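You operate a simulated robot arm through the tools that you are given. There is no shell and no other tool. Be economical: measure what you need, move in short steps, check, and stop when the job is done.

The job below is to be done with a simulated robot arm. You get a single attempt, and the scene is never put back.

TASK
Lay the FIR bundle on the open layer and square it to the row with the green bar.
Fine: loosen the thumb nut of the half-laid pallet before you run its green bar up and tighten it after; the other bundles stay. Where these are worked on the way, their far stop is far enough and under half their travel is too little: thumb nut of the half-laid pallet.

It is judged by the outcome, as a careful person would: the job done as asked, and still so three seconds after it is handed in. It fails if anything else is knocked over, pushed out of place, dropped, spilled or broken.

THE ROBOT
A 7-joint arm with a two-finger parallel gripper on a trunk, on a base that drives. Base frame: it is fixed to the floor where the robot stands at the start and does not move with it; the origin is under the middle of the robot, x ahead of it, y to its left, z up; the surface under the hand at the start is at about z = 700. Readings come in mm, degrees, newtons and seconds.
Its first joint turns from -166.0 to 166.0 degrees. Places, roughly: green bar of the half-laid pallet [1300, 0, 700]; long bark-marked bundle [1000, 750, 250]; long twig-marked bundle [1000, 1000, 250]; open layer of the half-laid pile [1200, 200, 700]; short pine-marked bundle [1500, 750, 750]; thumb nut of the half-laid pallet [1600, 100, 700]. Payload 1.57 kg.
Tool frame: the origin (TCP) lies between the finger pads and is the grasp point; the fingertips stand 30 mm ahead of it; z points along the fingers, y is the line along which they close. Largest opening 110 mm; finger width 24, thickness 12; the body of the gripper, 48 by 112 mm, starts 78 mm behind the TCP.
Orientation is that of the tool frame in the base frame, as a unit quaternion [x, y, z, w]. With the fingers straight down and closing along the base's y, the tool's x points along the base's -x, its y along +y and its z along -z.

THE INTERFACE
- The arm moves only by the tool nudge_tool. Its argument "series" is a list of rows, each an object of numbers (a shift or turn left out is 0, a gripper value left out holds the last): "x", "y", "z": the shift along the tool's x, y, z in units of 300 mm (1.0 is 300 mm); "rx", "ry", "rz": the turn, a rotation vector about the tool's x, y, z in units of 60 degrees (1.0 is 60 degrees). In form: [{"x": .., "y": .., "z": .., "rx": .., "ry": .., "rz": ..}, ...]. A call has 1 to 20 rows; each row is the pose to reach, as a shift and turn from the pose commanded when the call began, along the tool's axes at that moment. "gripper" is the finger opening in mm, from 0 to 110, set as the call begins (left out, the last holds). A call with a number of a shift or a turn outside -1 to 1 is refused whole. Each row takes 0.2 s and may step no farther than 50 mm and 8.6 degrees from the row before; otherwise, or with a gripper value out of range, the whole call is refused. A pose out of reach is approached as far as the arm can. The call stops where the force on the tool passes 40 N (or 10 N more than at its start, if that is more) or the arm is blocked; 0.2 s more then pass. Each finger travels about 108 mm/s and halts on what it meets, pressing with about 38 N; the grip force reading is that of the motor and also rises with nothing between the fingers. The clock runs only during rows and for 0.2 s after the last one: add rows that repeat a pose to give the fingers time. It gives the time, the measured TCP pose, the force on the tool (base axes), the opening and the grip force at its end, in the units of the frame above (readings bear some noise), with the torque about the TCP (base axes, N m) and any sound that the robot's microphone picked up.
- Cameras (640 x 400 px; columns grow to the right, rows downward): "scene" is now at [476.2, 224.7, 1310.6]; the picture's right is [0.44, -0.90, 0.00], its down [-0.84, -0.41, -0.36] and it looks along [0.32, 0.16, -0.93] (base axes); focal length 253 px, centre (320, 200). "wrist" rides on the gripper at [70, 16, -141] in the tool frame; the picture's right is [-0.23, 0.97, 0.00], its down [-0.86, -0.20, -0.48] and it looks along [-0.47, -0.11, 0.88] (tool axes); focal length 222 px, centre (320, 200). There is no depth. A picture from a camera that has moved, and an enlarged one, comes with that camera's place and axes in the base frame and with its lens.
- capture(camera): a new picture of that camera. The clock stands still meanwhile.
- move_column(by): slides the trunk up (or, below 0, down) by that many mm; the arm and the scene camera ride with it, the base frame stays. It gives what a move gives, with no picture.
- steer(legs): drives the robot by 1 to 6 legs, each [ahead, left, turn to the left] in mm, mm and degrees, along the robot's own axes; the way and the turn of a leg run together, so that a leg with both is an arc; at most 1500 mm and 180 degrees a leg. The arm and the cameras ride along, it lands a little off, and it stops where it bumps. It gives what a move gives.
- head_to(pan, tilt): turns the head with the scene camera to pan (to the left, within 103 degrees either way) and tilt (down, from -29 to 69), counted from straight ahead of the robot. It gives what a move gives.
- inspect(camera, box): a new picture of the part [left, top, right, bottom] of that camera's present view, enlarged. The clock stands still meanwhile.
- finish_job(): hands the job in; it is judged then, once.

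Go step by step. Nothing tells you exact positions but the pictures and the camera data: compare them with the known pose of the tool, close in by small moves and look again before you grip or let go. The budget is 120 turns and 82 pictures, counting those below and the enlarged ones. Unless the task says otherwise, let go and move clear before handing in, and close with one line.

The tools are called after "Call:" by a JSON object that holds its "api" and its "payload". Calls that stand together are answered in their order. nudge_tool: Moves the arm, as the interface text tells. Its arguments: {"type":"object","properties":{"series":{"type":"array"},"gripper":{"type":"number"}},"required":["series"]} The other tools are called the same way: move_column (by) slides the trunk up or down; steer (legs) drives the base; head_to (pan, tilt) turns the head that bears the scene camera; capture (camera) takes a picture; inspect (camera, box) takes an enlarged picture of a part of a camera's view; finish_job () hands the job in.

At the start:

```text
t: 0.0
tool_pos: [572.3, 84.1, 917.3]
ee_rot: [0.001, 1.0, 0.0, -0.001]
ft_force: [0.1, 0.7, 0.5]
torque: [-0.04, 0.02, 0.04]
width: 109.8
finger_force: 0.0
trunk travel left (down, up): [-392.0, 218.0]
robot x, y, heading: [0.9, -3.6, -0.1]
head pan, tilt: [26.3, 68.8]
```

scene: 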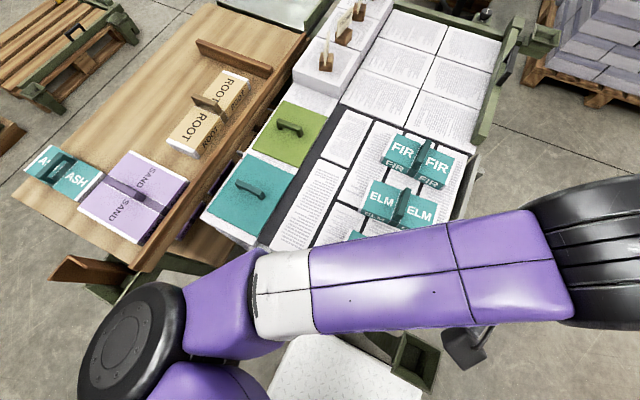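
wrist: 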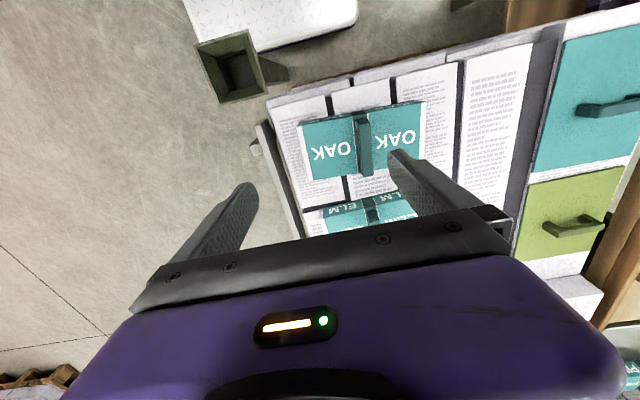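

I see a pallet with FIR/ELM/OAK bundles ahead of the robot, and a table with other bundles to the left. I'll look around with the head before moving anything.

Call:
{"api": "head_to", "payload": {"pan": 0, "tilt": 45}}

Call:
{"api": "capture", "payload": {"camera": "scene"}}

```text
t: 0.9
tool_pos: [572.7, 85.0, 917.4]
ee_rot: [0.001, 1.0, 0.0, -0.001]
ft_force: [-1.0, 0.1, -0.4]
torque: [-0.01, -0.03, 0.0]
width: 110.0
finger_force: 0.1
trunk travel left (down, up): [-392.0, 218.0]
robot x, y, heading: [-2.4, 0.6, 0.1]
head pan, tilt: [0.0, 45.0]
```

```text
79 pictures are left
camera scene: at [507.3, 200.0, 1339.4], right [0.0, -1.0, 0.0], down [-0.71, 0.0, -0.71], along [0.71, 0.0, -0.71], focal length 253 px, centre (320, 200)
```

scene: 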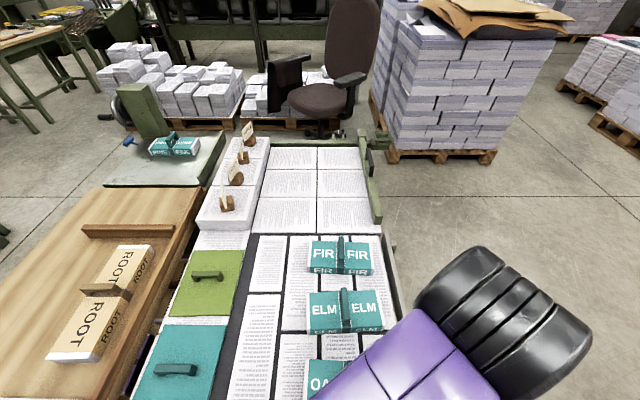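

I'll enlarge the far part, where the open layer, green bar and thumb nut should be.

Call:
{"api": "inspect", "payload": {"camera": "scene", "box": [180, 100, 420, 250]}}

Call:
{"api": "inspect", "payload": {"camera": "scene", "box": [130, 220, 410, 395]}}

Call:
{"api": "inspect", "payload": {"camera": "scene", "box": [340, 120, 420, 170]}}

```text
2.67 times, centred on (300, 175) of scene
camera zoom: at [507.3, 200.0, 1339.4], right [0.0, -1.0, 0.0], down [-0.71, 0.0, -0.71], along [0.71, 0.0, -0.71], focal length 676 px, centre (373, 267)
```

zoom: 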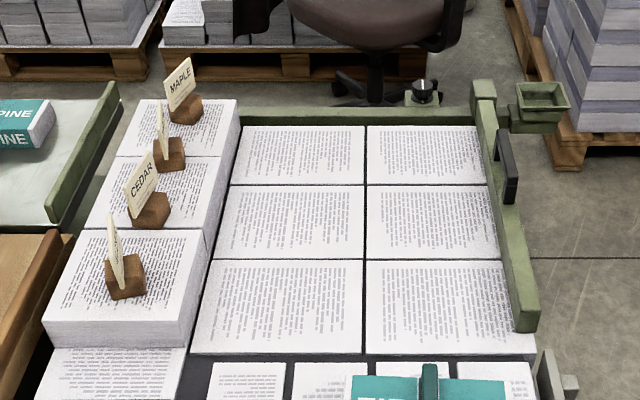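

```text
2.29 times, centred on (270, 308) of scene
camera zoom: at [507.3, 200.0, 1339.4], right [0.0, -1.0, 0.0], down [-0.71, 0.0, -0.71], along [0.71, 0.0, -0.71], focal length 579 px, centre (434, -46)
```

zoom: 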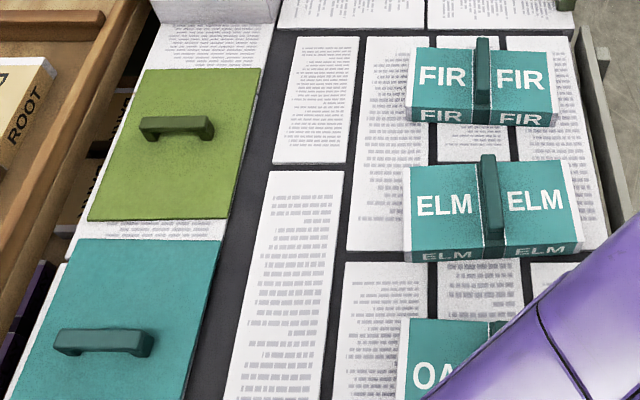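

```text
8.00 times, centred on (380, 145) of scene
camera zoom: at [507.3, 200.0, 1339.4], right [0.0, -1.0, 0.0], down [-0.71, 0.0, -0.71], along [0.71, 0.0, -0.71], focal length 2027 px, centre (-160, 640)
```

zoom: 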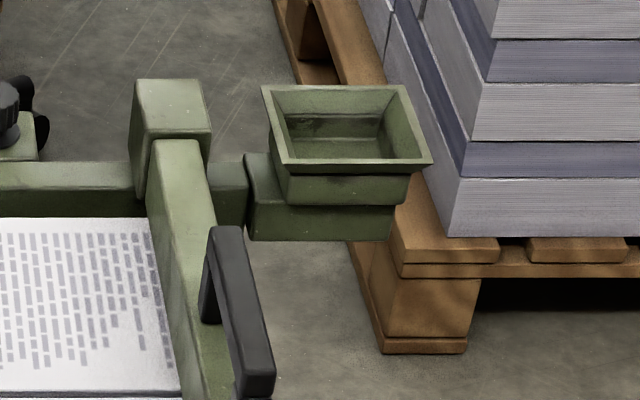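

The open layer is the big white field (x≈1000–1490, y≈0–420). The row of signed blocks is on its left, the green bar on its right and the nut on the far rail. I'll read the signs and look closely at the nut.

Call:
{"api": "inspect", "payload": {"camera": "scene", "box": [190, 115, 286, 175]}}

Call:
{"api": "inspect", "payload": {"camera": "scene", "box": [190, 165, 286, 225]}}

Call:
{"api": "inspect", "payload": {"camera": "scene", "box": [316, 115, 364, 145]}}

```text
6.67 times, centred on (238, 145) of scene
camera zoom: at [507.3, 200.0, 1339.4], right [0.0, -1.0, 0.0], down [-0.71, 0.0, -0.71], along [0.71, 0.0, -0.71], focal length 1689 px, centre (867, 567)
```

zoom: 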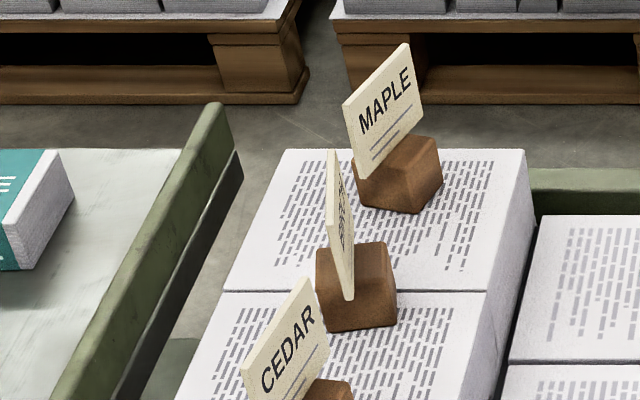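

```text
6.67 times, centred on (238, 195) of scene
camera zoom: at [507.3, 200.0, 1339.4], right [0.0, -1.0, 0.0], down [-0.71, 0.0, -0.71], along [0.71, 0.0, -0.71], focal length 1689 px, centre (867, 233)
```

zoom: 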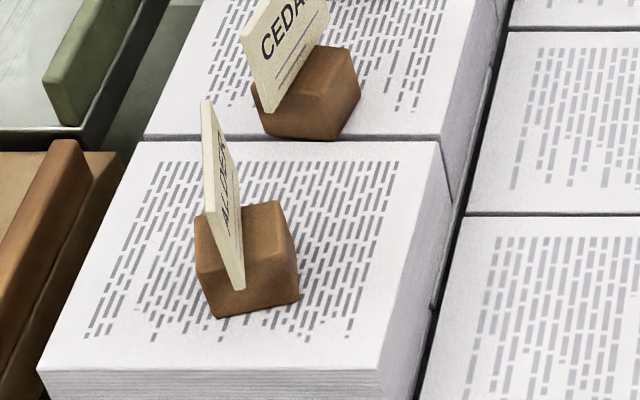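

```text
13.33 times, centred on (340, 130) of scene
camera zoom: at [507.3, 200.0, 1339.4], right [0.0, -1.0, 0.0], down [-0.71, 0.0, -0.71], along [0.71, 0.0, -0.71], focal length 3378 px, centre (53, 1133)
```

zoom: 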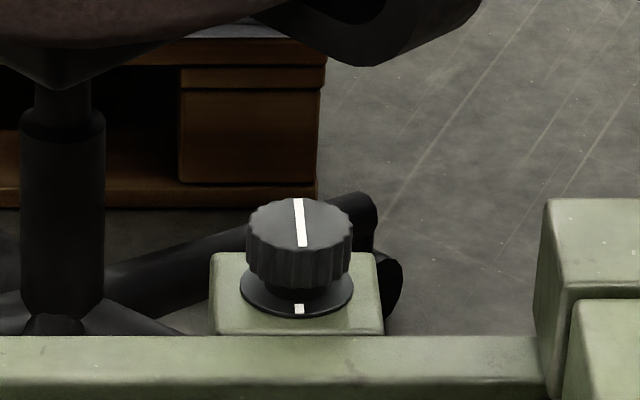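

The nut has a vertical axis and a white pointer lined up with its mark. I could reach everything from the right-hand side of the bench, so I'll check that the floor there is clear.

Call:
{"api": "head_to", "payload": {"pan": -60, "tilt": 50}}

Call:
{"api": "capture", "payload": {"camera": "scene"}}

Call:
{"api": "head_to", "payload": {"pan": -15, "tilt": 65}}

Call:
{"api": "capture", "payload": {"camera": "scene"}}

```text
t: 2.2
tool_pos: [573.6, 84.9, 919.0]
ee_rot: [0.0, 1.0, 0.0, -0.001]
ft_force: [0.1, 0.3, 0.4]
torque: [-0.02, 0.0, -0.01]
width: 110.2
finger_force: 0.1
trunk travel left (down, up): [-392.0, 218.0]
robot x, y, heading: [-2.0, -5.3, -0.2]
head pan, tilt: [-60.0, 50.0]
```

```text
72 pictures are left
camera scene: at [464.6, 133.3, 1332.5], right [-0.87, -0.5, 0.0], down [-0.38, 0.66, -0.64], along [0.32, -0.56, -0.77], focal length 253 px, centre (320, 200)
```

scene: 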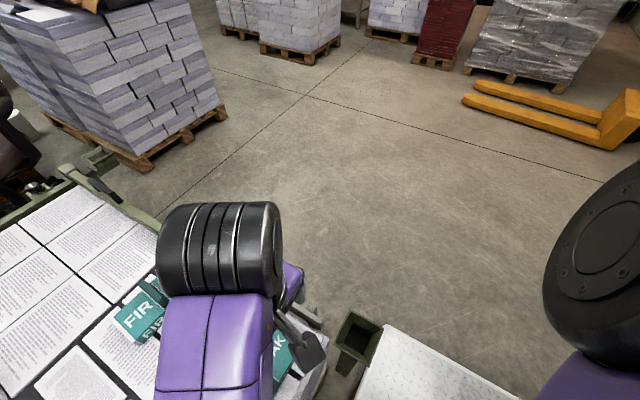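

```text
t: 3.3
tool_pos: [573.5, 83.4, 917.8]
ee_rot: [0.001, 1.0, 0.0, -0.001]
ft_force: [-1.0, 0.1, 0.9]
torque: [-0.01, 0.0, 0.01]
width: 110.0
finger_force: 0.0
trunk travel left (down, up): [-392.0, 218.0]
robot x, y, heading: [3.2, 1.1, -0.0]
head pan, tilt: [-15.0, 65.0]
```

```text
71 pictures are left
camera scene: at [484.7, 184.2, 1314.4], right [-0.26, -0.97, 0.0], down [-0.88, 0.24, -0.42], along [0.41, -0.11, -0.91], focal length 253 px, centre (320, 200)
```

scene: 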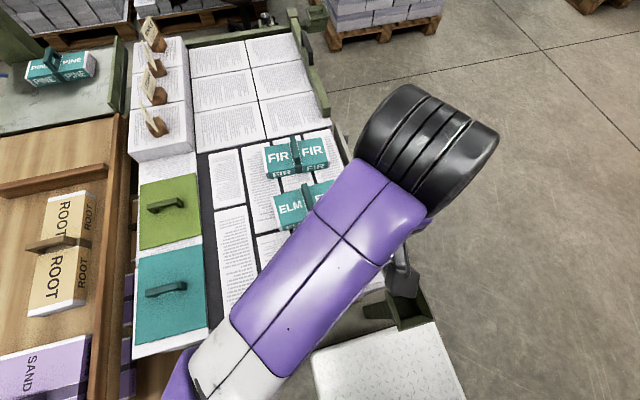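

The right side is open floor, and the white plate is my own base (about ±300 mm). I'll drive round to the bench's right side at about (1250, -650), turn left to face it, then look again.

Call:
{"api": "steer", "payload": {"legs": [[0, -700, 0], [1250, 0, 0], [0, 0, 90]]}}

Call:
{"api": "head_to", "payload": {"pan": 0, "tilt": 45}}

Call:
{"api": "capture", "payload": {"camera": "scene"}}

```text
t: 16.9
tool_pos: [1153.9, -107.4, 918.6]
ee_rot: [0.714, -0.7, 0.0, 0.001]
ft_force: [0.9, -0.2, -0.5]
torque: [0.02, 0.02, 0.03]
width: 109.8
finger_force: 0.1
trunk travel left (down, up): [-392.0, 218.0]
robot x, y, heading: [1250.1, -680.1, 91.0]
head pan, tilt: [-15.0, 65.0]
```

```text
t: 17.7
tool_pos: [1152.9, -108.3, 916.8]
ee_rot: [0.714, -0.7, 0.001, 0.001]
ft_force: [-0.3, -0.7, 0.6]
torque: [-0.03, 0.01, 0.01]
width: 109.8
finger_force: 0.2
trunk travel left (down, up): [-392.0, 218.0]
robot x, y, heading: [1254.7, -679.9, 90.8]
head pan, tilt: [0.0, 45.0]
```

```text
70 pictures are left
camera scene: at [1038.4, -175.0, 1339.4], right [1.0, 0.02, 0.0], down [0.01, -0.71, -0.71], along [-0.01, 0.71, -0.71], focal length 253 px, centre (320, 200)
```

scene: 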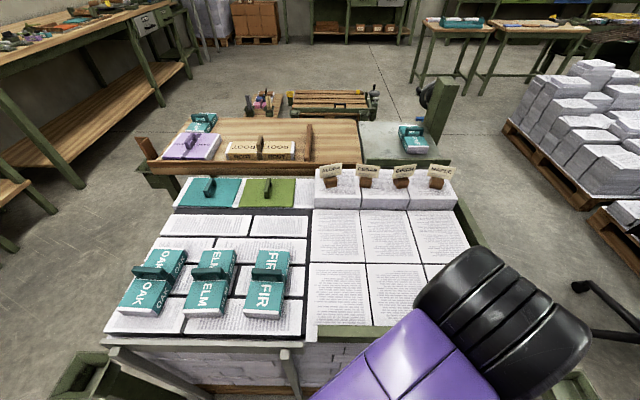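

FIR, the layer, the row and the bar are all ahead of me now. I'll zoom in to measure FIR and the bar end.

Call:
{"api": "inspect", "payload": {"camera": "scene", "box": [220, 230, 348, 310]}}

Call:
{"api": "inspect", "payload": {"camera": "scene", "box": [230, 290, 358, 370]}}

```text
5.00 times, centred on (284, 270) of scene
camera zoom: at [1038.4, -175.0, 1339.4], right [1.0, 0.02, 0.0], down [0.01, -0.71, -0.71], along [-0.01, 0.71, -0.71], focal length 1267 px, centre (500, -150)
```

zoom: 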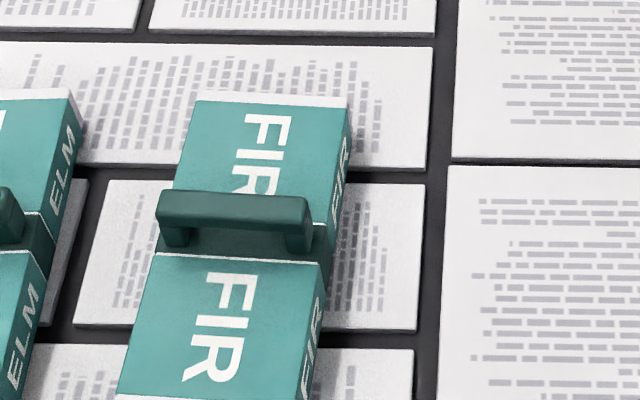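

```text
5.00 times, centred on (294, 330) of scene
camera zoom: at [1038.4, -175.0, 1339.4], right [1.0, 0.02, 0.0], down [0.01, -0.71, -0.71], along [-0.01, 0.71, -0.71], focal length 1267 px, centre (450, -450)
```

zoom: 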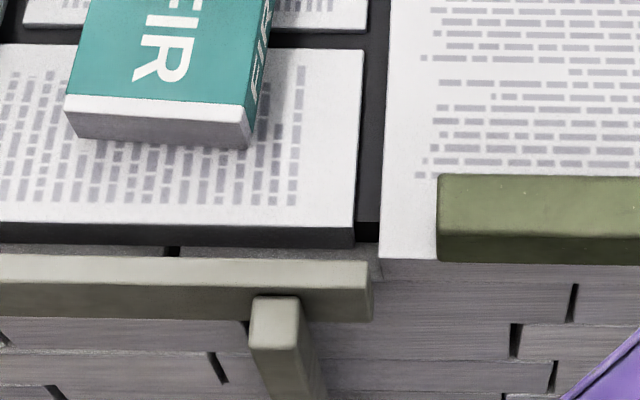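

FIR carries a bridge handle running along x, so I can grip it with the fingers closing along y. I'll drive about 110 mm closer, then bring the hand over FIR.

Call:
{"api": "steer", "payload": {"legs": [[110, 0, 0]]}}

```text
t: 18.9
tool_pos: [1149.9, 2.3, 917.9]
ee_rot: [0.715, -0.699, 0.001, 0.001]
ft_force: [-0.6, -0.7, -0.3]
torque: [-0.02, 0.01, 0.01]
width: 110.1
finger_force: 0.0
trunk travel left (down, up): [-392.0, 218.0]
robot x, y, heading: [1247.3, -570.3, 91.3]
head pan, tilt: [0.0, 45.0]
```

I'll move the hand over FIR and start turning it counter-clockwise.

Call:
{"api": "nudge_tool", "payload": {"series": [{"x": -0.06, "y": 0.103, "rz": -0.125}, {"x": -0.12, "y": 0.206, "rz": -0.25}, {"x": -0.18, "y": 0.309, "rz": -0.375}, {"x": -0.24, "y": 0.412, "rz": -0.5}, {"x": -0.3, "y": 0.515, "rz": -0.625}, {"x": -0.36, "y": 0.618, "rz": -0.75}, {"x": -0.42, "y": 0.72, "rz": -0.875}, {"x": -0.475, "y": 0.823, "rz": -1.0}], "gripper": 110}}

Call:
{"api": "nudge_tool", "payload": {"series": [{"rz": -0.12}, {"rz": -0.24}, {"rz": -0.36}, {"rz": -0.478}, {"rz": -0.478}]}}

Call:
{"api": "capture", "payload": {"camera": "wrist"}}

Call:
{"api": "capture", "payload": {"camera": "scene"}}

```text
t: 20.7
tool_pos: [900.3, 139.4, 918.1]
ee_rot: [0.969, -0.248, 0.001, 0.002]
ft_force: [0.0, -0.2, 0.0]
torque: [-0.02, 0.02, 0.01]
width: 110.2
finger_force: 0.0
trunk travel left (down, up): [-392.0, 218.0]
robot x, y, heading: [1246.5, -567.9, 91.1]
head pan, tilt: [0.0, 45.0]
```

```text
t: 21.9
tool_pos: [900.1, 139.0, 918.0]
ee_rot: [1.0, 0.0, 0.001, 0.002]
ft_force: [0.1, -0.2, -0.8]
torque: [0.0, 0.01, 0.04]
width: 109.9
finger_force: 0.1
trunk travel left (down, up): [-392.0, 218.0]
robot x, y, heading: [1248.0, -568.9, 91.0]
head pan, tilt: [0.0, 45.0]
```

```text
67 pictures are left
camera wrist: at [970.5, 123.4, 1059.3], right [-0.23, -0.97, 0.0], down [-0.86, 0.2, 0.48], along [-0.47, 0.11, -0.88], focal length 222 px, centre (320, 200)
```

wrist: 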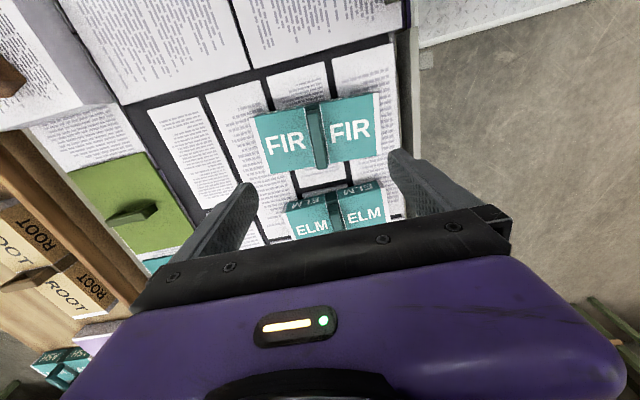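

```text
66 pictures are left
camera scene: at [1035.4, -64.9, 1339.4], right [1.0, 0.02, 0.0], down [0.01, -0.71, -0.71], along [-0.01, 0.71, -0.71], focal length 253 px, centre (320, 200)
```

scene: 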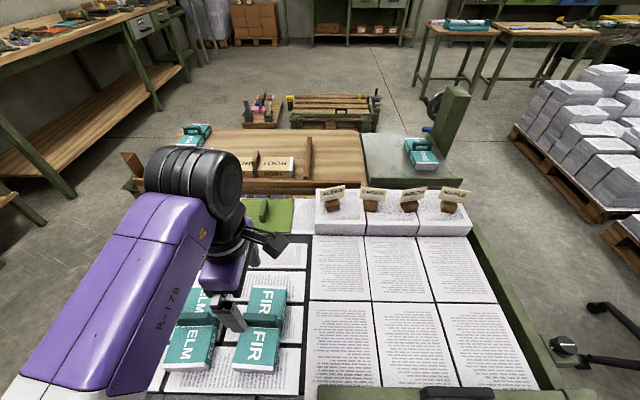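

The view is good. I'll zoom the wrist camera on FIR for a precise fix.

Call:
{"api": "inspect", "payload": {"camera": "wrist", "box": [240, 80, 400, 180]}}

Call:
{"api": "inspect", "payload": {"camera": "scene", "box": [200, 270, 328, 350]}}

```text
4.00 times, centred on (320, 130) of wrist
camera zoom: at [970.5, 123.4, 1059.3], right [-0.23, -0.97, 0.0], down [-0.86, 0.2, 0.48], along [-0.47, 0.11, -0.88], focal length 888 px, centre (320, 480)
```

zoom: 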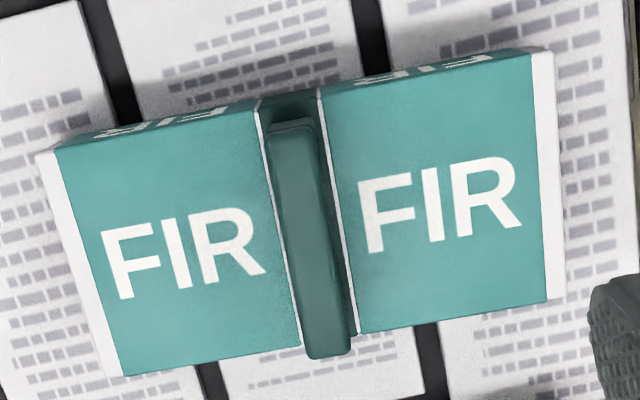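

```text
5.00 times, centred on (264, 310) of scene
camera zoom: at [1035.4, -64.9, 1339.4], right [1.0, 0.02, 0.0], down [0.01, -0.71, -0.71], along [-0.01, 0.71, -0.71], focal length 1267 px, centre (600, -350)
```

zoom: 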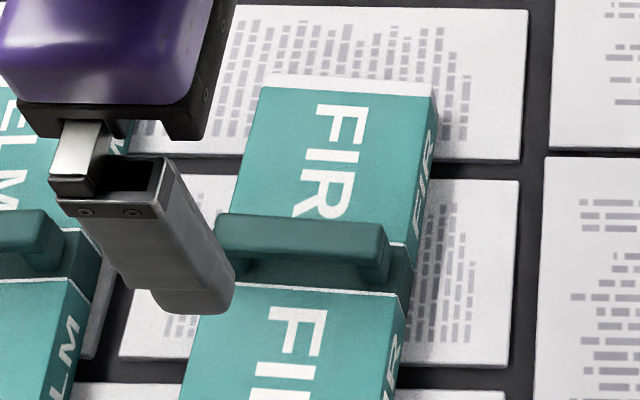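

FIR's centre is at about (904, 142) with a yaw of about −4°. Its size is about 170×80×50 and the handle top is near z 780. I'll align and descend to TCP z≈795 first, then look.

Call:
{"api": "nudge_tool", "payload": {"series": [{"x": 0.013, "y": -0.011, "z": 0.1, "rz": 0.067}, {"x": 0.013, "y": -0.011, "z": 0.2, "rz": 0.067}, {"x": 0.013, "y": -0.011, "z": 0.3, "rz": 0.067}, {"x": 0.013, "y": -0.011, "z": 0.36, "rz": 0.067}, {"x": 0.013, "y": -0.011, "z": 0.41, "rz": 0.067}]}}

Call:
{"api": "capture", "payload": {"camera": "wrist"}}

Call:
{"api": "inspect", "payload": {"camera": "scene", "box": [180, 250, 340, 350]}}

```text
t: 23.1
tool_pos: [903.6, 142.2, 794.5]
ee_rot: [0.999, -0.038, 0.0, 0.001]
ft_force: [-0.4, 0.2, 0.0]
torque: [0.04, -0.01, 0.0]
width: 109.9
finger_force: 0.0
trunk travel left (down, up): [-392.0, 218.0]
robot x, y, heading: [1245.1, -572.5, 91.0]
head pan, tilt: [0.0, 45.0]
```

```text
63 pictures are left
camera wrist: at [972.6, 121.7, 935.8], right [-0.3, -0.95, 0.0], down [-0.84, 0.26, 0.48], along [-0.46, 0.14, -0.88], focal length 222 px, centre (320, 200)
```

wrist: 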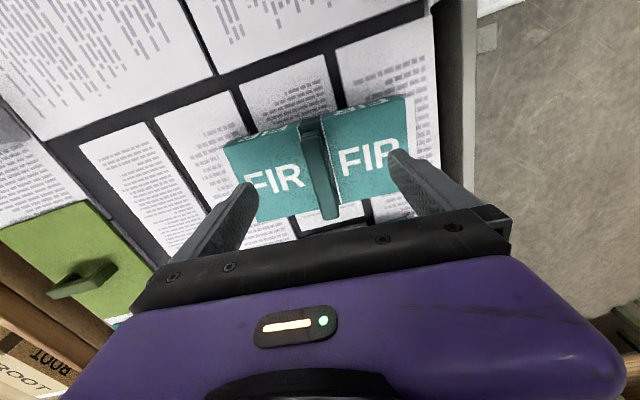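

```text
4.00 times, centred on (260, 300) of scene
camera zoom: at [1035.4, -65.0, 1339.5], right [1.0, 0.02, 0.0], down [0.01, -0.71, -0.71], along [-0.01, 0.71, -0.71], focal length 1013 px, centre (560, -200)
```

zoom: 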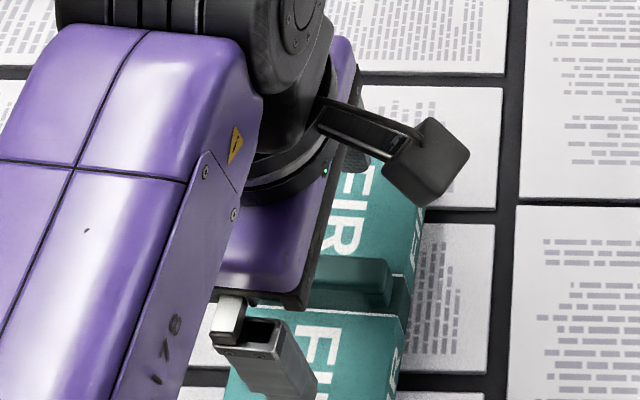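

The fingertips straddle the handle centre. I'll lower 9 mm and close.

Call:
{"api": "nudge_tool", "payload": {"series": [{"z": 0.015}, {"z": 0.03}, {"z": 0.03}]}}

Call:
{"api": "nudge_tool", "payload": {"series": [{"z": 0}, {"z": 0}, {"z": 0}, {"z": 0}, {"z": 0}], "gripper": 0}}

Call:
{"api": "capture", "payload": {"camera": "wrist"}}

```text
t: 23.9
tool_pos: [904.6, 141.3, 785.6]
ee_rot: [0.999, -0.036, 0.001, 0.0]
ft_force: [-0.2, 0.7, -0.2]
torque: [-0.05, -0.01, -0.02]
width: 110.1
finger_force: 0.0
trunk travel left (down, up): [-392.0, 218.0]
robot x, y, heading: [1247.6, -567.4, 91.3]
head pan, tilt: [0.0, 45.0]
```

```text
t: 25.1
tool_pos: [905.8, 144.0, 786.3]
ee_rot: [0.999, -0.035, 0.001, 0.001]
ft_force: [0.6, 1.3, 0.1]
torque: [0.07, 0.02, 0.09]
width: 15.8
finger_force: 31.8
trunk travel left (down, up): [-392.0, 218.0]
robot x, y, heading: [1247.1, -571.4, 91.4]
head pan, tilt: [0.0, 45.0]
```

```text
61 pictures are left
camera wrist: at [973.7, 121.1, 927.3], right [-0.3, -0.95, 0.0], down [-0.84, 0.26, 0.48], along [-0.46, 0.14, -0.88], focal length 222 px, centre (320, 200)
```

wrist: 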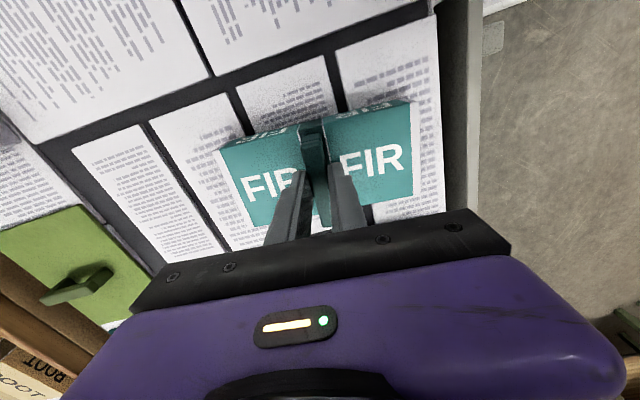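

The handle is held at 16 mm. I'll lift.

Call:
{"api": "nudge_tool", "payload": {"series": [{"z": -0.03}, {"z": -0.06}, {"z": -0.15}, {"z": -0.25}, {"z": -0.35}]}}

Call:
{"api": "inspect", "payload": {"camera": "scene", "box": [140, 180, 460, 380]}}

```text
t: 26.3
tool_pos: [904.8, 142.8, 890.3]
ee_rot: [0.999, -0.037, 0.0, 0.002]
ft_force: [0.0, -0.8, -2.9]
torque: [-0.01, -0.03, -0.02]
width: 15.5
finger_force: 30.8
trunk travel left (down, up): [-392.0, 218.0]
robot x, y, heading: [1245.6, -569.2, 91.0]
head pan, tilt: [0.0, 45.0]
```

```text
2.00 times, centred on (300, 280) of scene
camera zoom: at [1035.3, -64.7, 1339.3], right [1.0, 0.02, 0.0], down [0.01, -0.71, -0.71], along [-0.01, 0.71, -0.71], focal length 507 px, centre (360, 40)
```

zoom: 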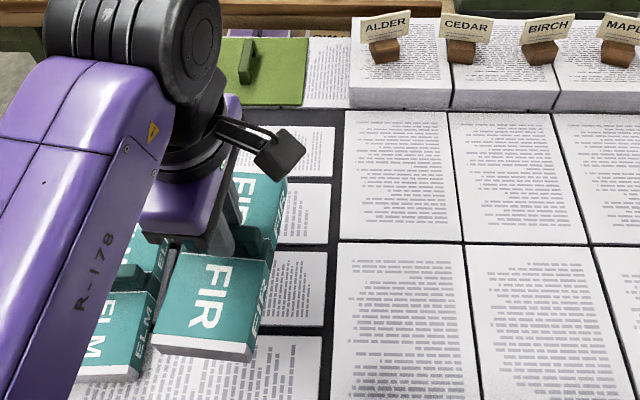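

The lift is clean and the load is balanced at about 3 N. I'll carry it over the layer to about (1250, 320), squaring the yaw on the way.

Call:
{"api": "nudge_tool", "payload": {"series": [{"x": 0.12, "y": -0.009, "rz": -0.01}, {"x": 0.24, "y": -0.018, "rz": -0.02}, {"x": 0.36, "y": -0.027, "rz": -0.03}, {"x": 0.48, "y": -0.036, "rz": -0.04}, {"x": 0.6, "y": -0.045, "rz": -0.05}, {"x": 0.72, "y": -0.054, "rz": -0.06}, {"x": 0.864, "y": -0.064, "rz": -0.07}]}}

Call:
{"api": "nudge_tool", "payload": {"series": [{"x": 0.05, "y": -0.1}, {"x": 0.1, "y": -0.22}, {"x": 0.15, "y": -0.34}, {"x": 0.22, "y": -0.46}, {"x": 0.283, "y": -0.54}, {"x": 0.283, "y": -0.54}]}}

Call:
{"api": "capture", "payload": {"camera": "wrist"}}

Call:
{"api": "capture", "payload": {"camera": "scene"}}

```text
t: 27.9
tool_pos: [1162.2, 143.4, 890.7]
ee_rot: [1.0, 0.001, 0.001, 0.001]
ft_force: [0.5, -0.1, -2.6]
torque: [0.05, -0.02, 0.03]
width: 15.5
finger_force: 31.2
trunk travel left (down, up): [-392.0, 218.0]
robot x, y, heading: [1248.3, -568.3, 91.1]
head pan, tilt: [0.0, 45.0]
```

```text
t: 29.3
tool_pos: [1250.0, 308.3, 890.0]
ee_rot: [1.0, 0.0, 0.001, 0.001]
ft_force: [-0.4, -0.4, -3.2]
torque: [0.01, 0.01, -0.02]
width: 15.3
finger_force: 31.7
trunk travel left (down, up): [-392.0, 218.0]
robot x, y, heading: [1245.5, -566.1, 91.2]
head pan, tilt: [0.0, 45.0]
```

```text
59 pictures are left
camera wrist: at [1320.2, 291.8, 1031.2], right [-0.23, -0.97, 0.0], down [-0.86, 0.2, 0.48], along [-0.47, 0.11, -0.88], focal length 222 px, centre (320, 200)
```

wrist: 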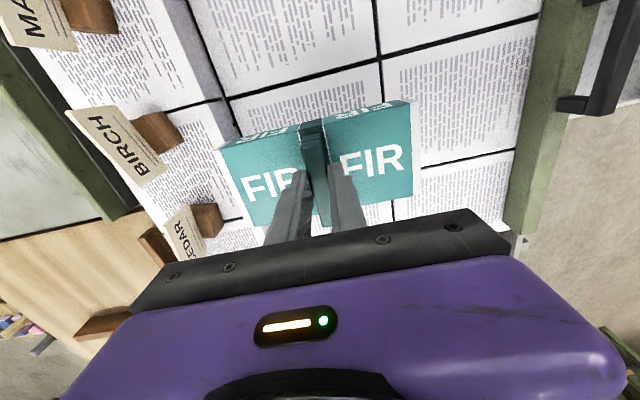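

```text
58 pictures are left
camera scene: at [1035.5, -64.8, 1339.4], right [1.0, 0.02, 0.0], down [0.01, -0.71, -0.71], along [-0.01, 0.71, -0.71], focal length 253 px, centre (320, 200)
```

scene: 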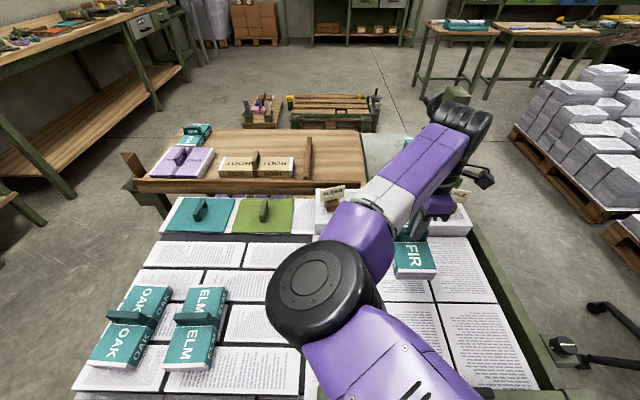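

The bundle is over the layer beside the CEDAR block. I'll descend to about 10 mm above the surface and check the gap to the row.

Call:
{"api": "nudge_tool", "payload": {"series": [{"z": 0.1}, {"z": 0.2}, {"z": 0.27}, {"z": 0.31}]}}

Call:
{"api": "inspect", "payload": {"camera": "wrist", "box": [120, 60, 440, 260]}}

Call:
{"api": "inspect", "payload": {"camera": "scene", "box": [300, 180, 460, 280]}}

```text
t: 30.3
tool_pos: [1250.7, 307.1, 798.1]
ee_rot: [1.0, 0.0, 0.0, 0.0]
ft_force: [-0.3, 0.0, -2.1]
torque: [0.02, -0.03, -0.01]
width: 15.5
finger_force: 31.3
trunk travel left (down, up): [-392.0, 218.0]
robot x, y, heading: [1250.3, -571.1, 91.2]
head pan, tilt: [0.0, 45.0]
```

```text
2.00 times, centred on (280, 160) of wrist
camera zoom: at [1319.8, 291.0, 939.9], right [-0.23, -0.97, 0.0], down [-0.86, 0.2, 0.48], along [-0.47, 0.11, -0.88], focal length 444 px, centre (400, 280)
```

zoom: 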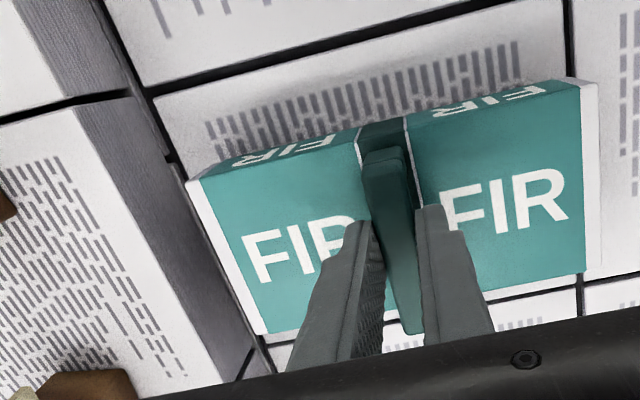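

```text
4.00 times, centred on (380, 230) of scene
camera zoom: at [1035.4, -64.9, 1339.4], right [1.0, 0.02, 0.0], down [0.01, -0.71, -0.71], along [-0.01, 0.71, -0.71], focal length 1013 px, centre (80, 80)
```

zoom: 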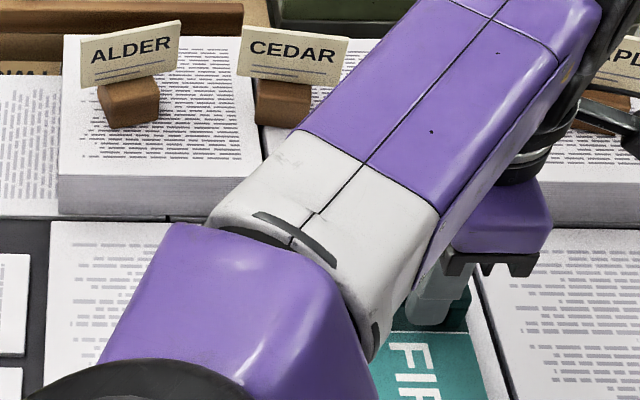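

The gap is about 25–30 mm. I'll check how parallel the bundle is to the row with a closer zoom.

Call:
{"api": "inspect", "payload": {"camera": "wrist", "box": [120, 80, 280, 180]}}

Call:
{"api": "inspect", "payload": {"camera": "wrist", "box": [150, 155, 310, 255]}}

```text
4.00 times, centred on (200, 130) of wrist
camera zoom: at [1319.8, 291.0, 939.9], right [-0.23, -0.97, 0.0], down [-0.86, 0.2, 0.48], along [-0.47, 0.11, -0.88], focal length 888 px, centre (800, 480)
```

zoom: 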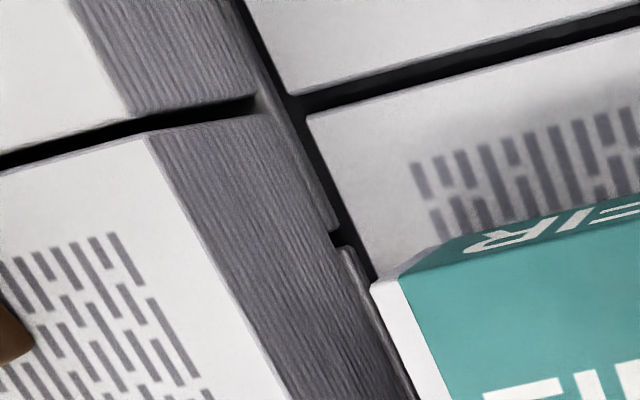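

```text
4.00 times, centred on (230, 205) of wrist
camera zoom: at [1319.8, 291.0, 939.9], right [-0.23, -0.97, 0.0], down [-0.86, 0.2, 0.48], along [-0.47, 0.11, -0.88], focal length 888 px, centre (680, 180)
```

zoom: 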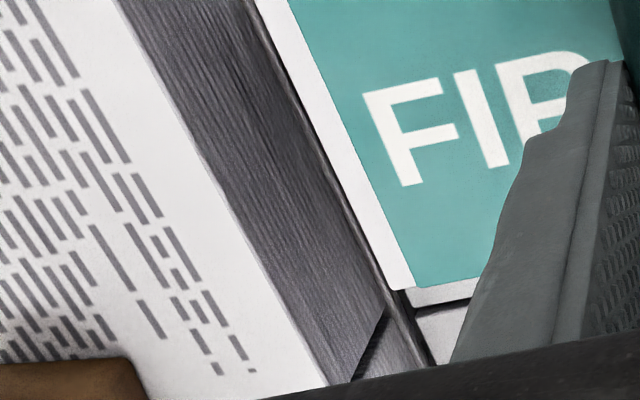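

The bundle's edge is parallel to the row (y≈389 against the row face at about 415). I'll shift 13 mm toward the row and lower gently.

Call:
{"api": "nudge_tool", "payload": {"series": [{"y": -0.043}, {"y": -0.043, "z": 0.015}, {"y": -0.043, "z": 0.027}, {"y": -0.043, "z": 0.033}]}}

```text
t: 31.3
tool_pos: [1249.5, 318.6, 787.7]
ee_rot: [1.0, 0.001, 0.0, 0.001]
ft_force: [0.2, 0.1, -3.3]
torque: [-0.02, -0.02, 0.01]
width: 15.4
finger_force: 31.6
trunk travel left (down, up): [-392.0, 218.0]
robot x, y, heading: [1248.4, -570.1, 91.0]
head pan, tilt: [0.0, 45.0]
```

Call:
{"api": "nudge_tool", "payload": {"series": [{"z": 0.003}, {"z": 0.006}, {"z": 0.006}]}}

Call:
{"api": "nudge_tool", "payload": {"series": [{"z": 0.003}, {"z": 0.006}, {"z": 0.006}]}}

```text
t: 32.1
tool_pos: [1250.1, 319.6, 787.0]
ee_rot: [1.0, 0.001, 0.0, 0.001]
ft_force: [-0.3, -0.4, 1.5]
torque: [0.03, 0.04, 0.05]
width: 15.5
finger_force: 31.0
trunk travel left (down, up): [-392.0, 218.0]
robot x, y, heading: [1245.7, -565.8, 91.2]
head pan, tilt: [0.0, 45.0]
```

```text
t: 32.9
tool_pos: [1248.4, 318.6, 784.5]
ee_rot: [1.0, 0.002, 0.001, 0.0]
ft_force: [0.1, -1.9, 24.2]
torque: [-0.03, 0.18, 0.03]
width: 15.5
finger_force: 31.3
trunk travel left (down, up): [-392.0, 218.0]
robot x, y, heading: [1245.0, -570.7, 91.3]
head pan, tilt: [0.0, 45.0]
```

The bundle is down. I'll relieve the pressure, open and rise.

Call:
{"api": "nudge_tool", "payload": {"series": [{"z": -0.005}, {"z": -0.005}]}}

Call:
{"api": "nudge_tool", "payload": {"series": [{"z": 0}, {"z": 0}, {"z": 0}], "gripper": 60}}

Call:
{"api": "nudge_tool", "payload": {"series": [{"z": -0.05}, {"z": -0.15}, {"z": -0.3}, {"z": -0.45}]}}

Call:
{"api": "capture", "payload": {"camera": "wrist"}}

```text
t: 33.5
tool_pos: [1248.7, 318.8, 786.1]
ee_rot: [1.0, 0.002, 0.001, 0.001]
ft_force: [0.4, 1.9, 19.4]
torque: [0.07, -0.21, 0.03]
width: 15.3
finger_force: 31.3
trunk travel left (down, up): [-392.0, 218.0]
robot x, y, heading: [1247.8, -563.0, 91.3]
head pan, tilt: [0.0, 45.0]
```

```text
t: 34.3
tool_pos: [1248.3, 317.7, 784.3]
ee_rot: [1.0, 0.001, 0.0, 0.002]
ft_force: [0.2, -0.4, -0.1]
torque: [-0.01, 0.04, 0.02]
width: 60.1
finger_force: 0.1
trunk travel left (down, up): [-392.0, 218.0]
robot x, y, heading: [1247.2, -571.1, 91.4]
head pan, tilt: [0.0, 45.0]
```

```text
t: 35.3
tool_pos: [1251.3, 319.2, 921.6]
ee_rot: [1.0, 0.0, 0.0, 0.001]
ft_force: [0.4, -0.2, 0.5]
torque: [-0.03, -0.04, -0.01]
width: 59.9
finger_force: 0.1
trunk travel left (down, up): [-392.0, 218.0]
robot x, y, heading: [1244.7, -567.2, 91.2]
head pan, tilt: [0.0, 45.0]
```

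```text
53 pictures are left
camera wrist: at [1320.7, 303.8, 1062.8], right [-0.23, -0.97, 0.0], down [-0.86, 0.2, 0.48], along [-0.47, 0.11, -0.88], focal length 222 px, centre (320, 200)
```

wrist: 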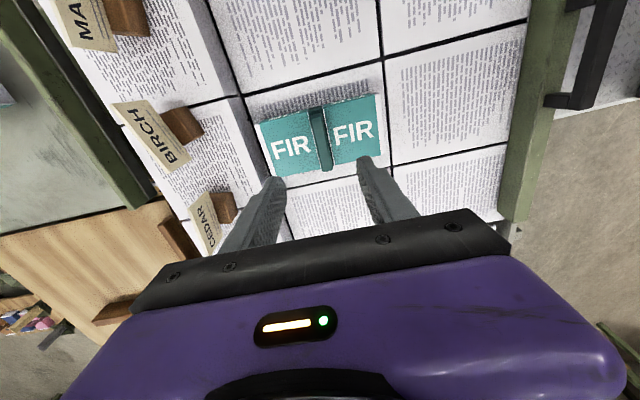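

FIR is laid and released. Next is the nut: I'll move the hand above it, turning back so that it has counter-clockwise room.

Call:
{"api": "nudge_tool", "payload": {"series": [{"x": 0.11, "y": 0.08, "rz": 0.11}, {"x": 0.22, "y": 0.16, "rz": 0.22}, {"x": 0.33, "y": 0.24, "rz": 0.33}, {"x": 0.44, "y": 0.32, "rz": 0.44}, {"x": 0.55, "y": 0.4, "rz": 0.55}, {"x": 0.66, "y": 0.48, "rz": 0.66}, {"x": 0.77, "y": 0.56, "rz": 0.77}, {"x": 0.9, "y": 0.65, "rz": 0.9}]}}

Call:
{"api": "nudge_tool", "payload": {"series": [{"x": 0.028, "y": -0.012, "rz": 0.12}, {"x": 0.056, "y": -0.024, "rz": 0.24}, {"x": 0.085, "y": -0.036, "rz": 0.36}, {"x": 0.113, "y": -0.047, "rz": 0.48}, {"x": 0.141, "y": -0.058, "rz": 0.6}, {"x": 0.141, "y": -0.058, "rz": 0.6}]}}

Call:
{"api": "capture", "payload": {"camera": "wrist"}}

Call:
{"api": "capture", "payload": {"camera": "scene"}}

```text
t: 37.1
tool_pos: [1506.1, 124.0, 920.9]
ee_rot: [0.891, -0.454, 0.003, 0.001]
ft_force: [-0.3, -0.2, -0.4]
torque: [0.0, 0.01, -0.03]
width: 60.0
finger_force: 0.0
out of reach, approached as far as the arm can: row 8
trunk travel left (down, up): [-392.0, 218.0]
robot x, y, heading: [1247.9, -570.0, 91.2]
head pan, tilt: [0.0, 45.0]
```

```text
t: 38.5
tool_pos: [1504.2, 99.7, 922.7]
ee_rot: [-0.707, 0.707, -0.001, -0.001]
ft_force: [-0.1, -0.9, 0.1]
torque: [-0.02, -0.01, -0.03]
width: 60.1
finger_force: 0.0
out of reach, approached as far as the arm can: row 1, 2, 3, 4, 5, 6
trunk travel left (down, up): [-392.0, 218.0]
robot x, y, heading: [1249.1, -569.8, 91.0]
head pan, tilt: [0.0, 45.0]
```

```text
52 pictures are left
camera wrist: at [1488.4, 31.1, 1065.0], right [-0.97, 0.23, 0.0], down [0.2, 0.86, 0.48], along [0.11, 0.46, -0.88], focal length 222 px, centre (320, 200)
```

wrist: 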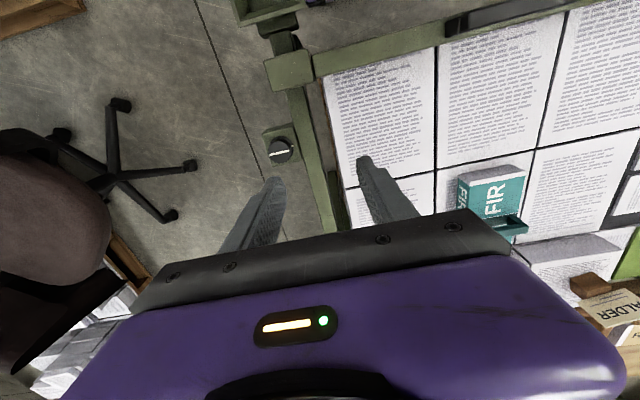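

```text
51 pictures are left
camera scene: at [1035.5, -64.9, 1339.4], right [1.0, 0.02, 0.0], down [0.01, -0.71, -0.71], along [-0.01, 0.71, -0.71], focal length 253 px, centre (320, 200)
```

scene: 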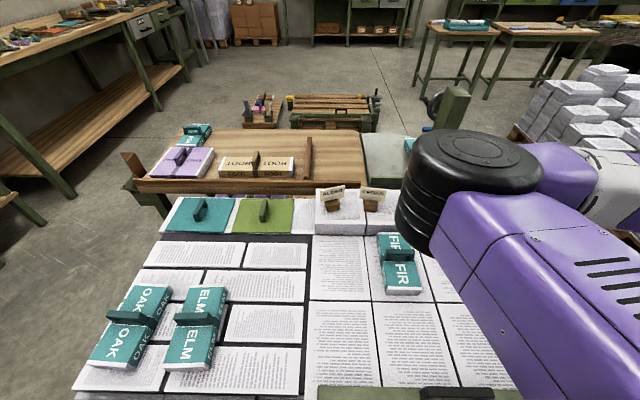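

The arm can't stretch that far to the right from here. I'll pull the hand back left and drive the base 250 mm to its right, which should leave the hand near the nut.

Call:
{"api": "nudge_tool", "payload": {"series": [{"y": 0.14}, {"y": 0.28}, {"y": 0.42}, {"y": 0.563}, {"y": 0.563}]}}

```text
t: 39.7
tool_pos: [1334.5, 99.5, 923.7]
ee_rot: [0.707, -0.707, 0.001, 0.001]
ft_force: [-0.4, -0.3, 0.2]
torque: [0.01, -0.01, -0.04]
width: 60.2
finger_force: 0.2
trunk travel left (down, up): [-392.0, 218.0]
robot x, y, heading: [1246.0, -566.0, 91.2]
head pan, tilt: [0.0, 45.0]
```

Call:
{"api": "steer", "payload": {"legs": [[0, -240, 0]]}}

Call:
{"api": "capture", "payload": {"camera": "wrist"}}

Call:
{"api": "capture", "payload": {"camera": "scene"}}

```text
t: 41.5
tool_pos: [1582.0, 105.8, 922.9]
ee_rot: [-0.707, 0.707, -0.001, -0.001]
ft_force: [-0.4, -0.5, 0.6]
torque: [-0.03, 0.01, -0.01]
width: 59.7
finger_force: 0.0
trunk travel left (down, up): [-392.0, 218.0]
robot x, y, heading: [1494.2, -563.5, 91.1]
head pan, tilt: [0.0, 45.0]
```

```text
50 pictures are left
camera wrist: at [1565.7, 35.8, 1065.0], right [-0.97, 0.23, 0.0], down [0.2, 0.86, 0.48], along [0.11, 0.46, -0.88], focal length 222 px, centre (320, 200)
```

wrist: 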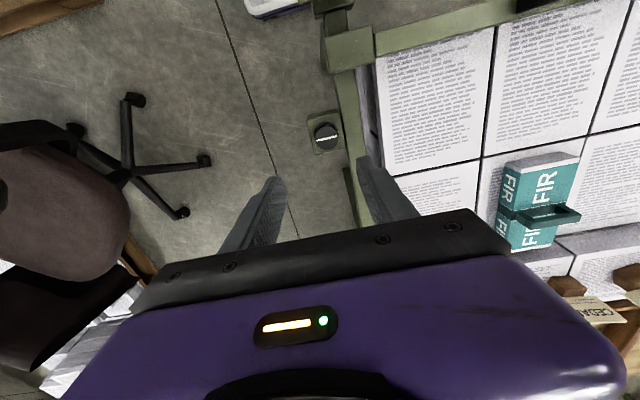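

```text
49 pictures are left
camera scene: at [1281.7, -59.8, 1339.4], right [1.0, 0.02, 0.0], down [0.01, -0.71, -0.71], along [-0.01, 0.71, -0.71], focal length 253 px, centre (320, 200)
```

scene: 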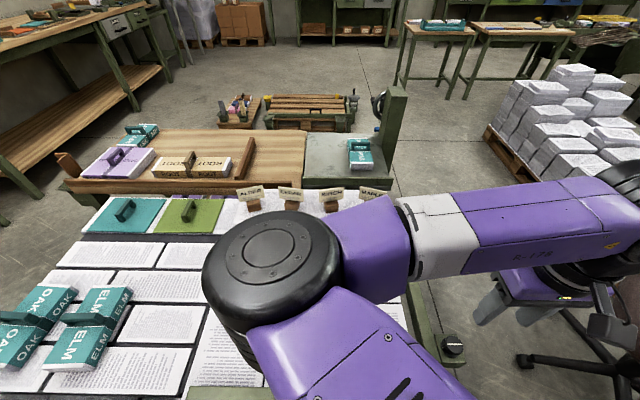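

The nut shows clearly now. I'll zoom both cameras on it.

Call:
{"api": "inspect", "payload": {"camera": "wrist", "box": [280, 100, 376, 160]}}

Call:
{"api": "inspect", "payload": {"camera": "scene", "box": [405, 315, 501, 375]}}

```text
6.67 times, centred on (328, 130) of wrist
camera zoom: at [1565.7, 35.8, 1065.0], right [-0.97, 0.23, 0.0], down [0.2, 0.86, 0.48], along [0.11, 0.46, -0.88], focal length 1481 px, centre (267, 667)
```

zoom: 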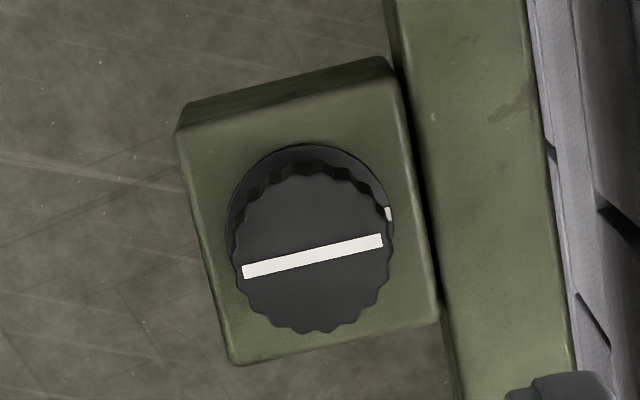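

```text
6.67 times, centred on (453, 345) of scene
camera zoom: at [1281.7, -59.8, 1339.4], right [1.0, 0.02, 0.0], down [0.01, -0.71, -0.71], along [-0.01, 0.71, -0.71], focal length 1689 px, centre (-567, -767)
```

zoom: 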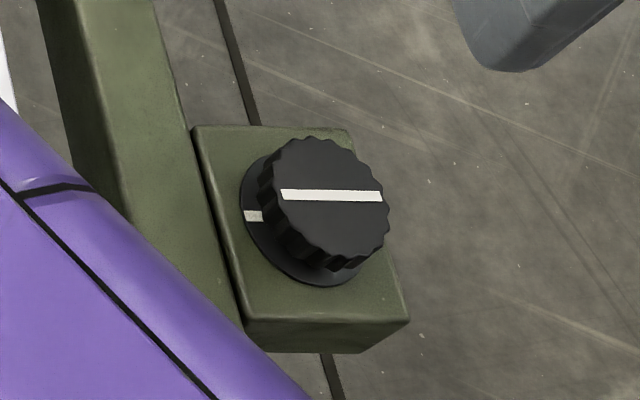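

The nut is at about (1574, 115) with its top at z≈724 and a diameter of about 36. I'll align over it and descend.

Call:
{"api": "nudge_tool", "payload": {"series": [{"x": -0.03, "y": 0.027, "z": 0.13}, {"x": -0.03, "y": 0.027, "z": 0.28}, {"x": -0.03, "y": 0.027, "z": 0.43}, {"x": -0.03, "y": 0.027, "z": 0.53}], "gripper": 60}}

Call:
{"api": "inspect", "payload": {"camera": "wrist", "box": [220, 110, 440, 248]}}

Call:
{"api": "inspect", "payload": {"camera": "scene", "box": [390, 290, 518, 370]}}

```text
t: 42.5
tool_pos: [1572.1, 114.9, 764.8]
ee_rot: [-0.706, 0.708, -0.001, -0.001]
ft_force: [0.0, 0.4, 0.2]
torque: [-0.01, 0.01, 0.0]
width: 59.7
finger_force: 0.0
trunk travel left (down, up): [-392.0, 218.0]
robot x, y, heading: [1496.8, -563.5, 91.1]
head pan, tilt: [0.0, 45.0]
```

```text
2.90 times, centred on (330, 179) of wrist
camera zoom: at [1556.7, 44.1, 905.6], right [-0.97, 0.23, 0.0], down [0.2, 0.86, 0.48], along [0.11, 0.46, -0.88], focal length 644 px, centre (291, 261)
```

zoom: 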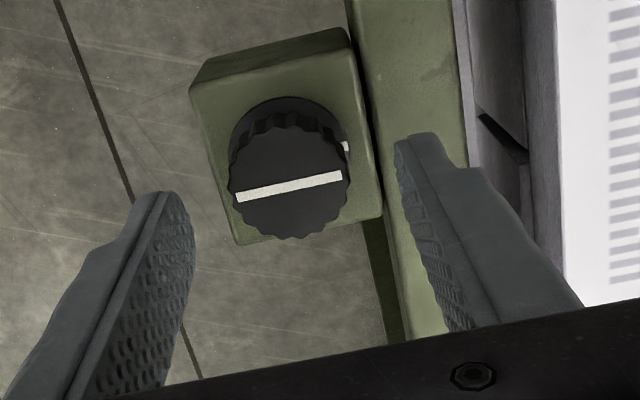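

```text
5.00 times, centred on (454, 330) of scene
camera zoom: at [1281.6, -59.8, 1339.5], right [1.0, 0.02, 0.0], down [0.01, -0.71, -0.71], along [-0.01, 0.71, -0.71], focal length 1267 px, centre (-350, -450)
```

zoom: 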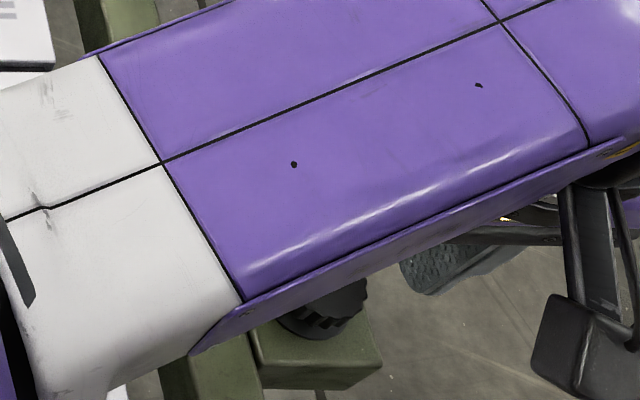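

It's aligned. I'll descend in small steps to TCP≈738.

Call:
{"api": "nudge_tool", "payload": {"series": [{"y": -0.005, "z": 0.03}, {"y": -0.005, "z": 0.06}, {"y": -0.005, "z": 0.08}, {"y": -0.005, "z": 0.09}]}}

Call:
{"api": "nudge_tool", "payload": {"series": [{"z": 0}, {"z": 0}, {"z": 0}, {"z": 0}], "gripper": 0}}

Call:
{"api": "capture", "payload": {"camera": "wrist"}}

```text
t: 43.5
tool_pos: [1576.1, 114.1, 735.3]
ee_rot: [0.707, -0.707, 0.001, 0.0]
ft_force: [-0.1, 0.6, 0.1]
torque: [-0.03, -0.02, 0.0]
width: 60.0
finger_force: 0.0
trunk travel left (down, up): [-392.0, 218.0]
robot x, y, heading: [1491.4, -564.3, 91.2]
head pan, tilt: [0.0, 45.0]
```

```text
t: 44.5
tool_pos: [1574.3, 114.2, 735.6]
ee_rot: [0.707, -0.707, 0.0, 0.002]
ft_force: [-21.2, -3.8, -1.5]
torque: [-0.59, 0.51, 0.05]
width: 37.9
finger_force: 43.7
trunk travel left (down, up): [-392.0, 218.0]
robot x, y, heading: [1495.5, -562.5, 91.3]
head pan, tilt: [0.0, 45.0]
```

```text
44 pictures are left
camera wrist: at [1558.1, 44.5, 878.9], right [-0.97, 0.23, 0.0], down [0.2, 0.86, 0.48], along [0.11, 0.46, -0.88], focal length 222 px, centre (320, 200)
```

wrist: 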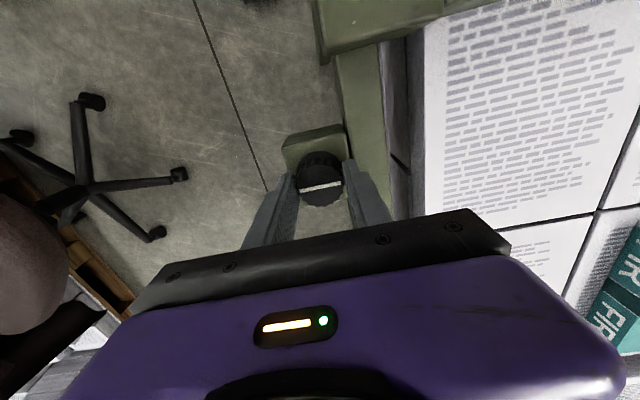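

The knob is gripped (38 mm) with a slight side force. I'll centre it by 1.5 mm, then try turning counter-clockwise.

Call:
{"api": "nudge_tool", "payload": {"series": [{"y": 0.004}, {"y": 0.004}]}}

Call:
{"api": "nudge_tool", "payload": {"series": [{"rz": -0.1}, {"rz": -0.2}, {"rz": -0.3}]}}

Call:
{"api": "inspect", "payload": {"camera": "wrist", "box": [240, 110, 400, 210]}}

```text
t: 45.1
tool_pos: [1574.4, 113.9, 737.6]
ee_rot: [-0.707, 0.707, -0.001, -0.002]
ft_force: [-19.2, -1.5, -11.2]
torque: [0.0, 0.23, 0.12]
width: 37.9
finger_force: 42.9
trunk travel left (down, up): [-392.0, 218.0]
robot x, y, heading: [1491.9, -563.2, 91.0]
head pan, tilt: [0.0, 45.0]
```

```text
t: 45.9
tool_pos: [1572.5, 113.9, 737.3]
ee_rot: [0.809, -0.587, 0.001, 0.001]
ft_force: [-20.9, -6.5, -15.6]
torque: [-0.18, 0.1, 0.01]
width: 37.5
finger_force: 43.7
trunk travel left (down, up): [-392.0, 218.0]
robot x, y, heading: [1492.8, -561.4, 91.1]
head pan, tilt: [0.0, 45.0]
```

```text
4.00 times, centred on (320, 160) of wrist
camera zoom: at [1580.1, 42.9, 878.9], right [-1.0, -0.09, 0.0], down [-0.08, 0.88, 0.48], along [-0.04, 0.47, -0.88], focal length 888 px, centre (320, 360)
```

zoom: 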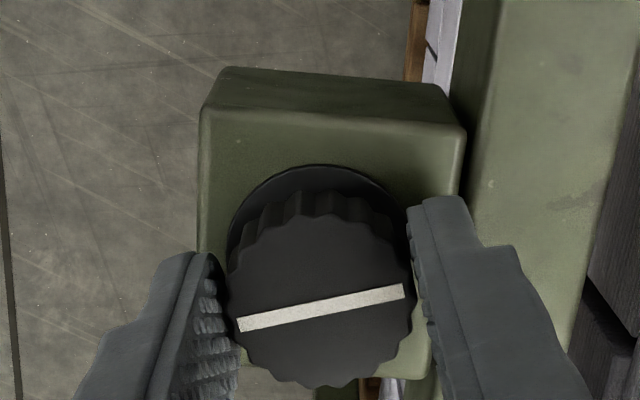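

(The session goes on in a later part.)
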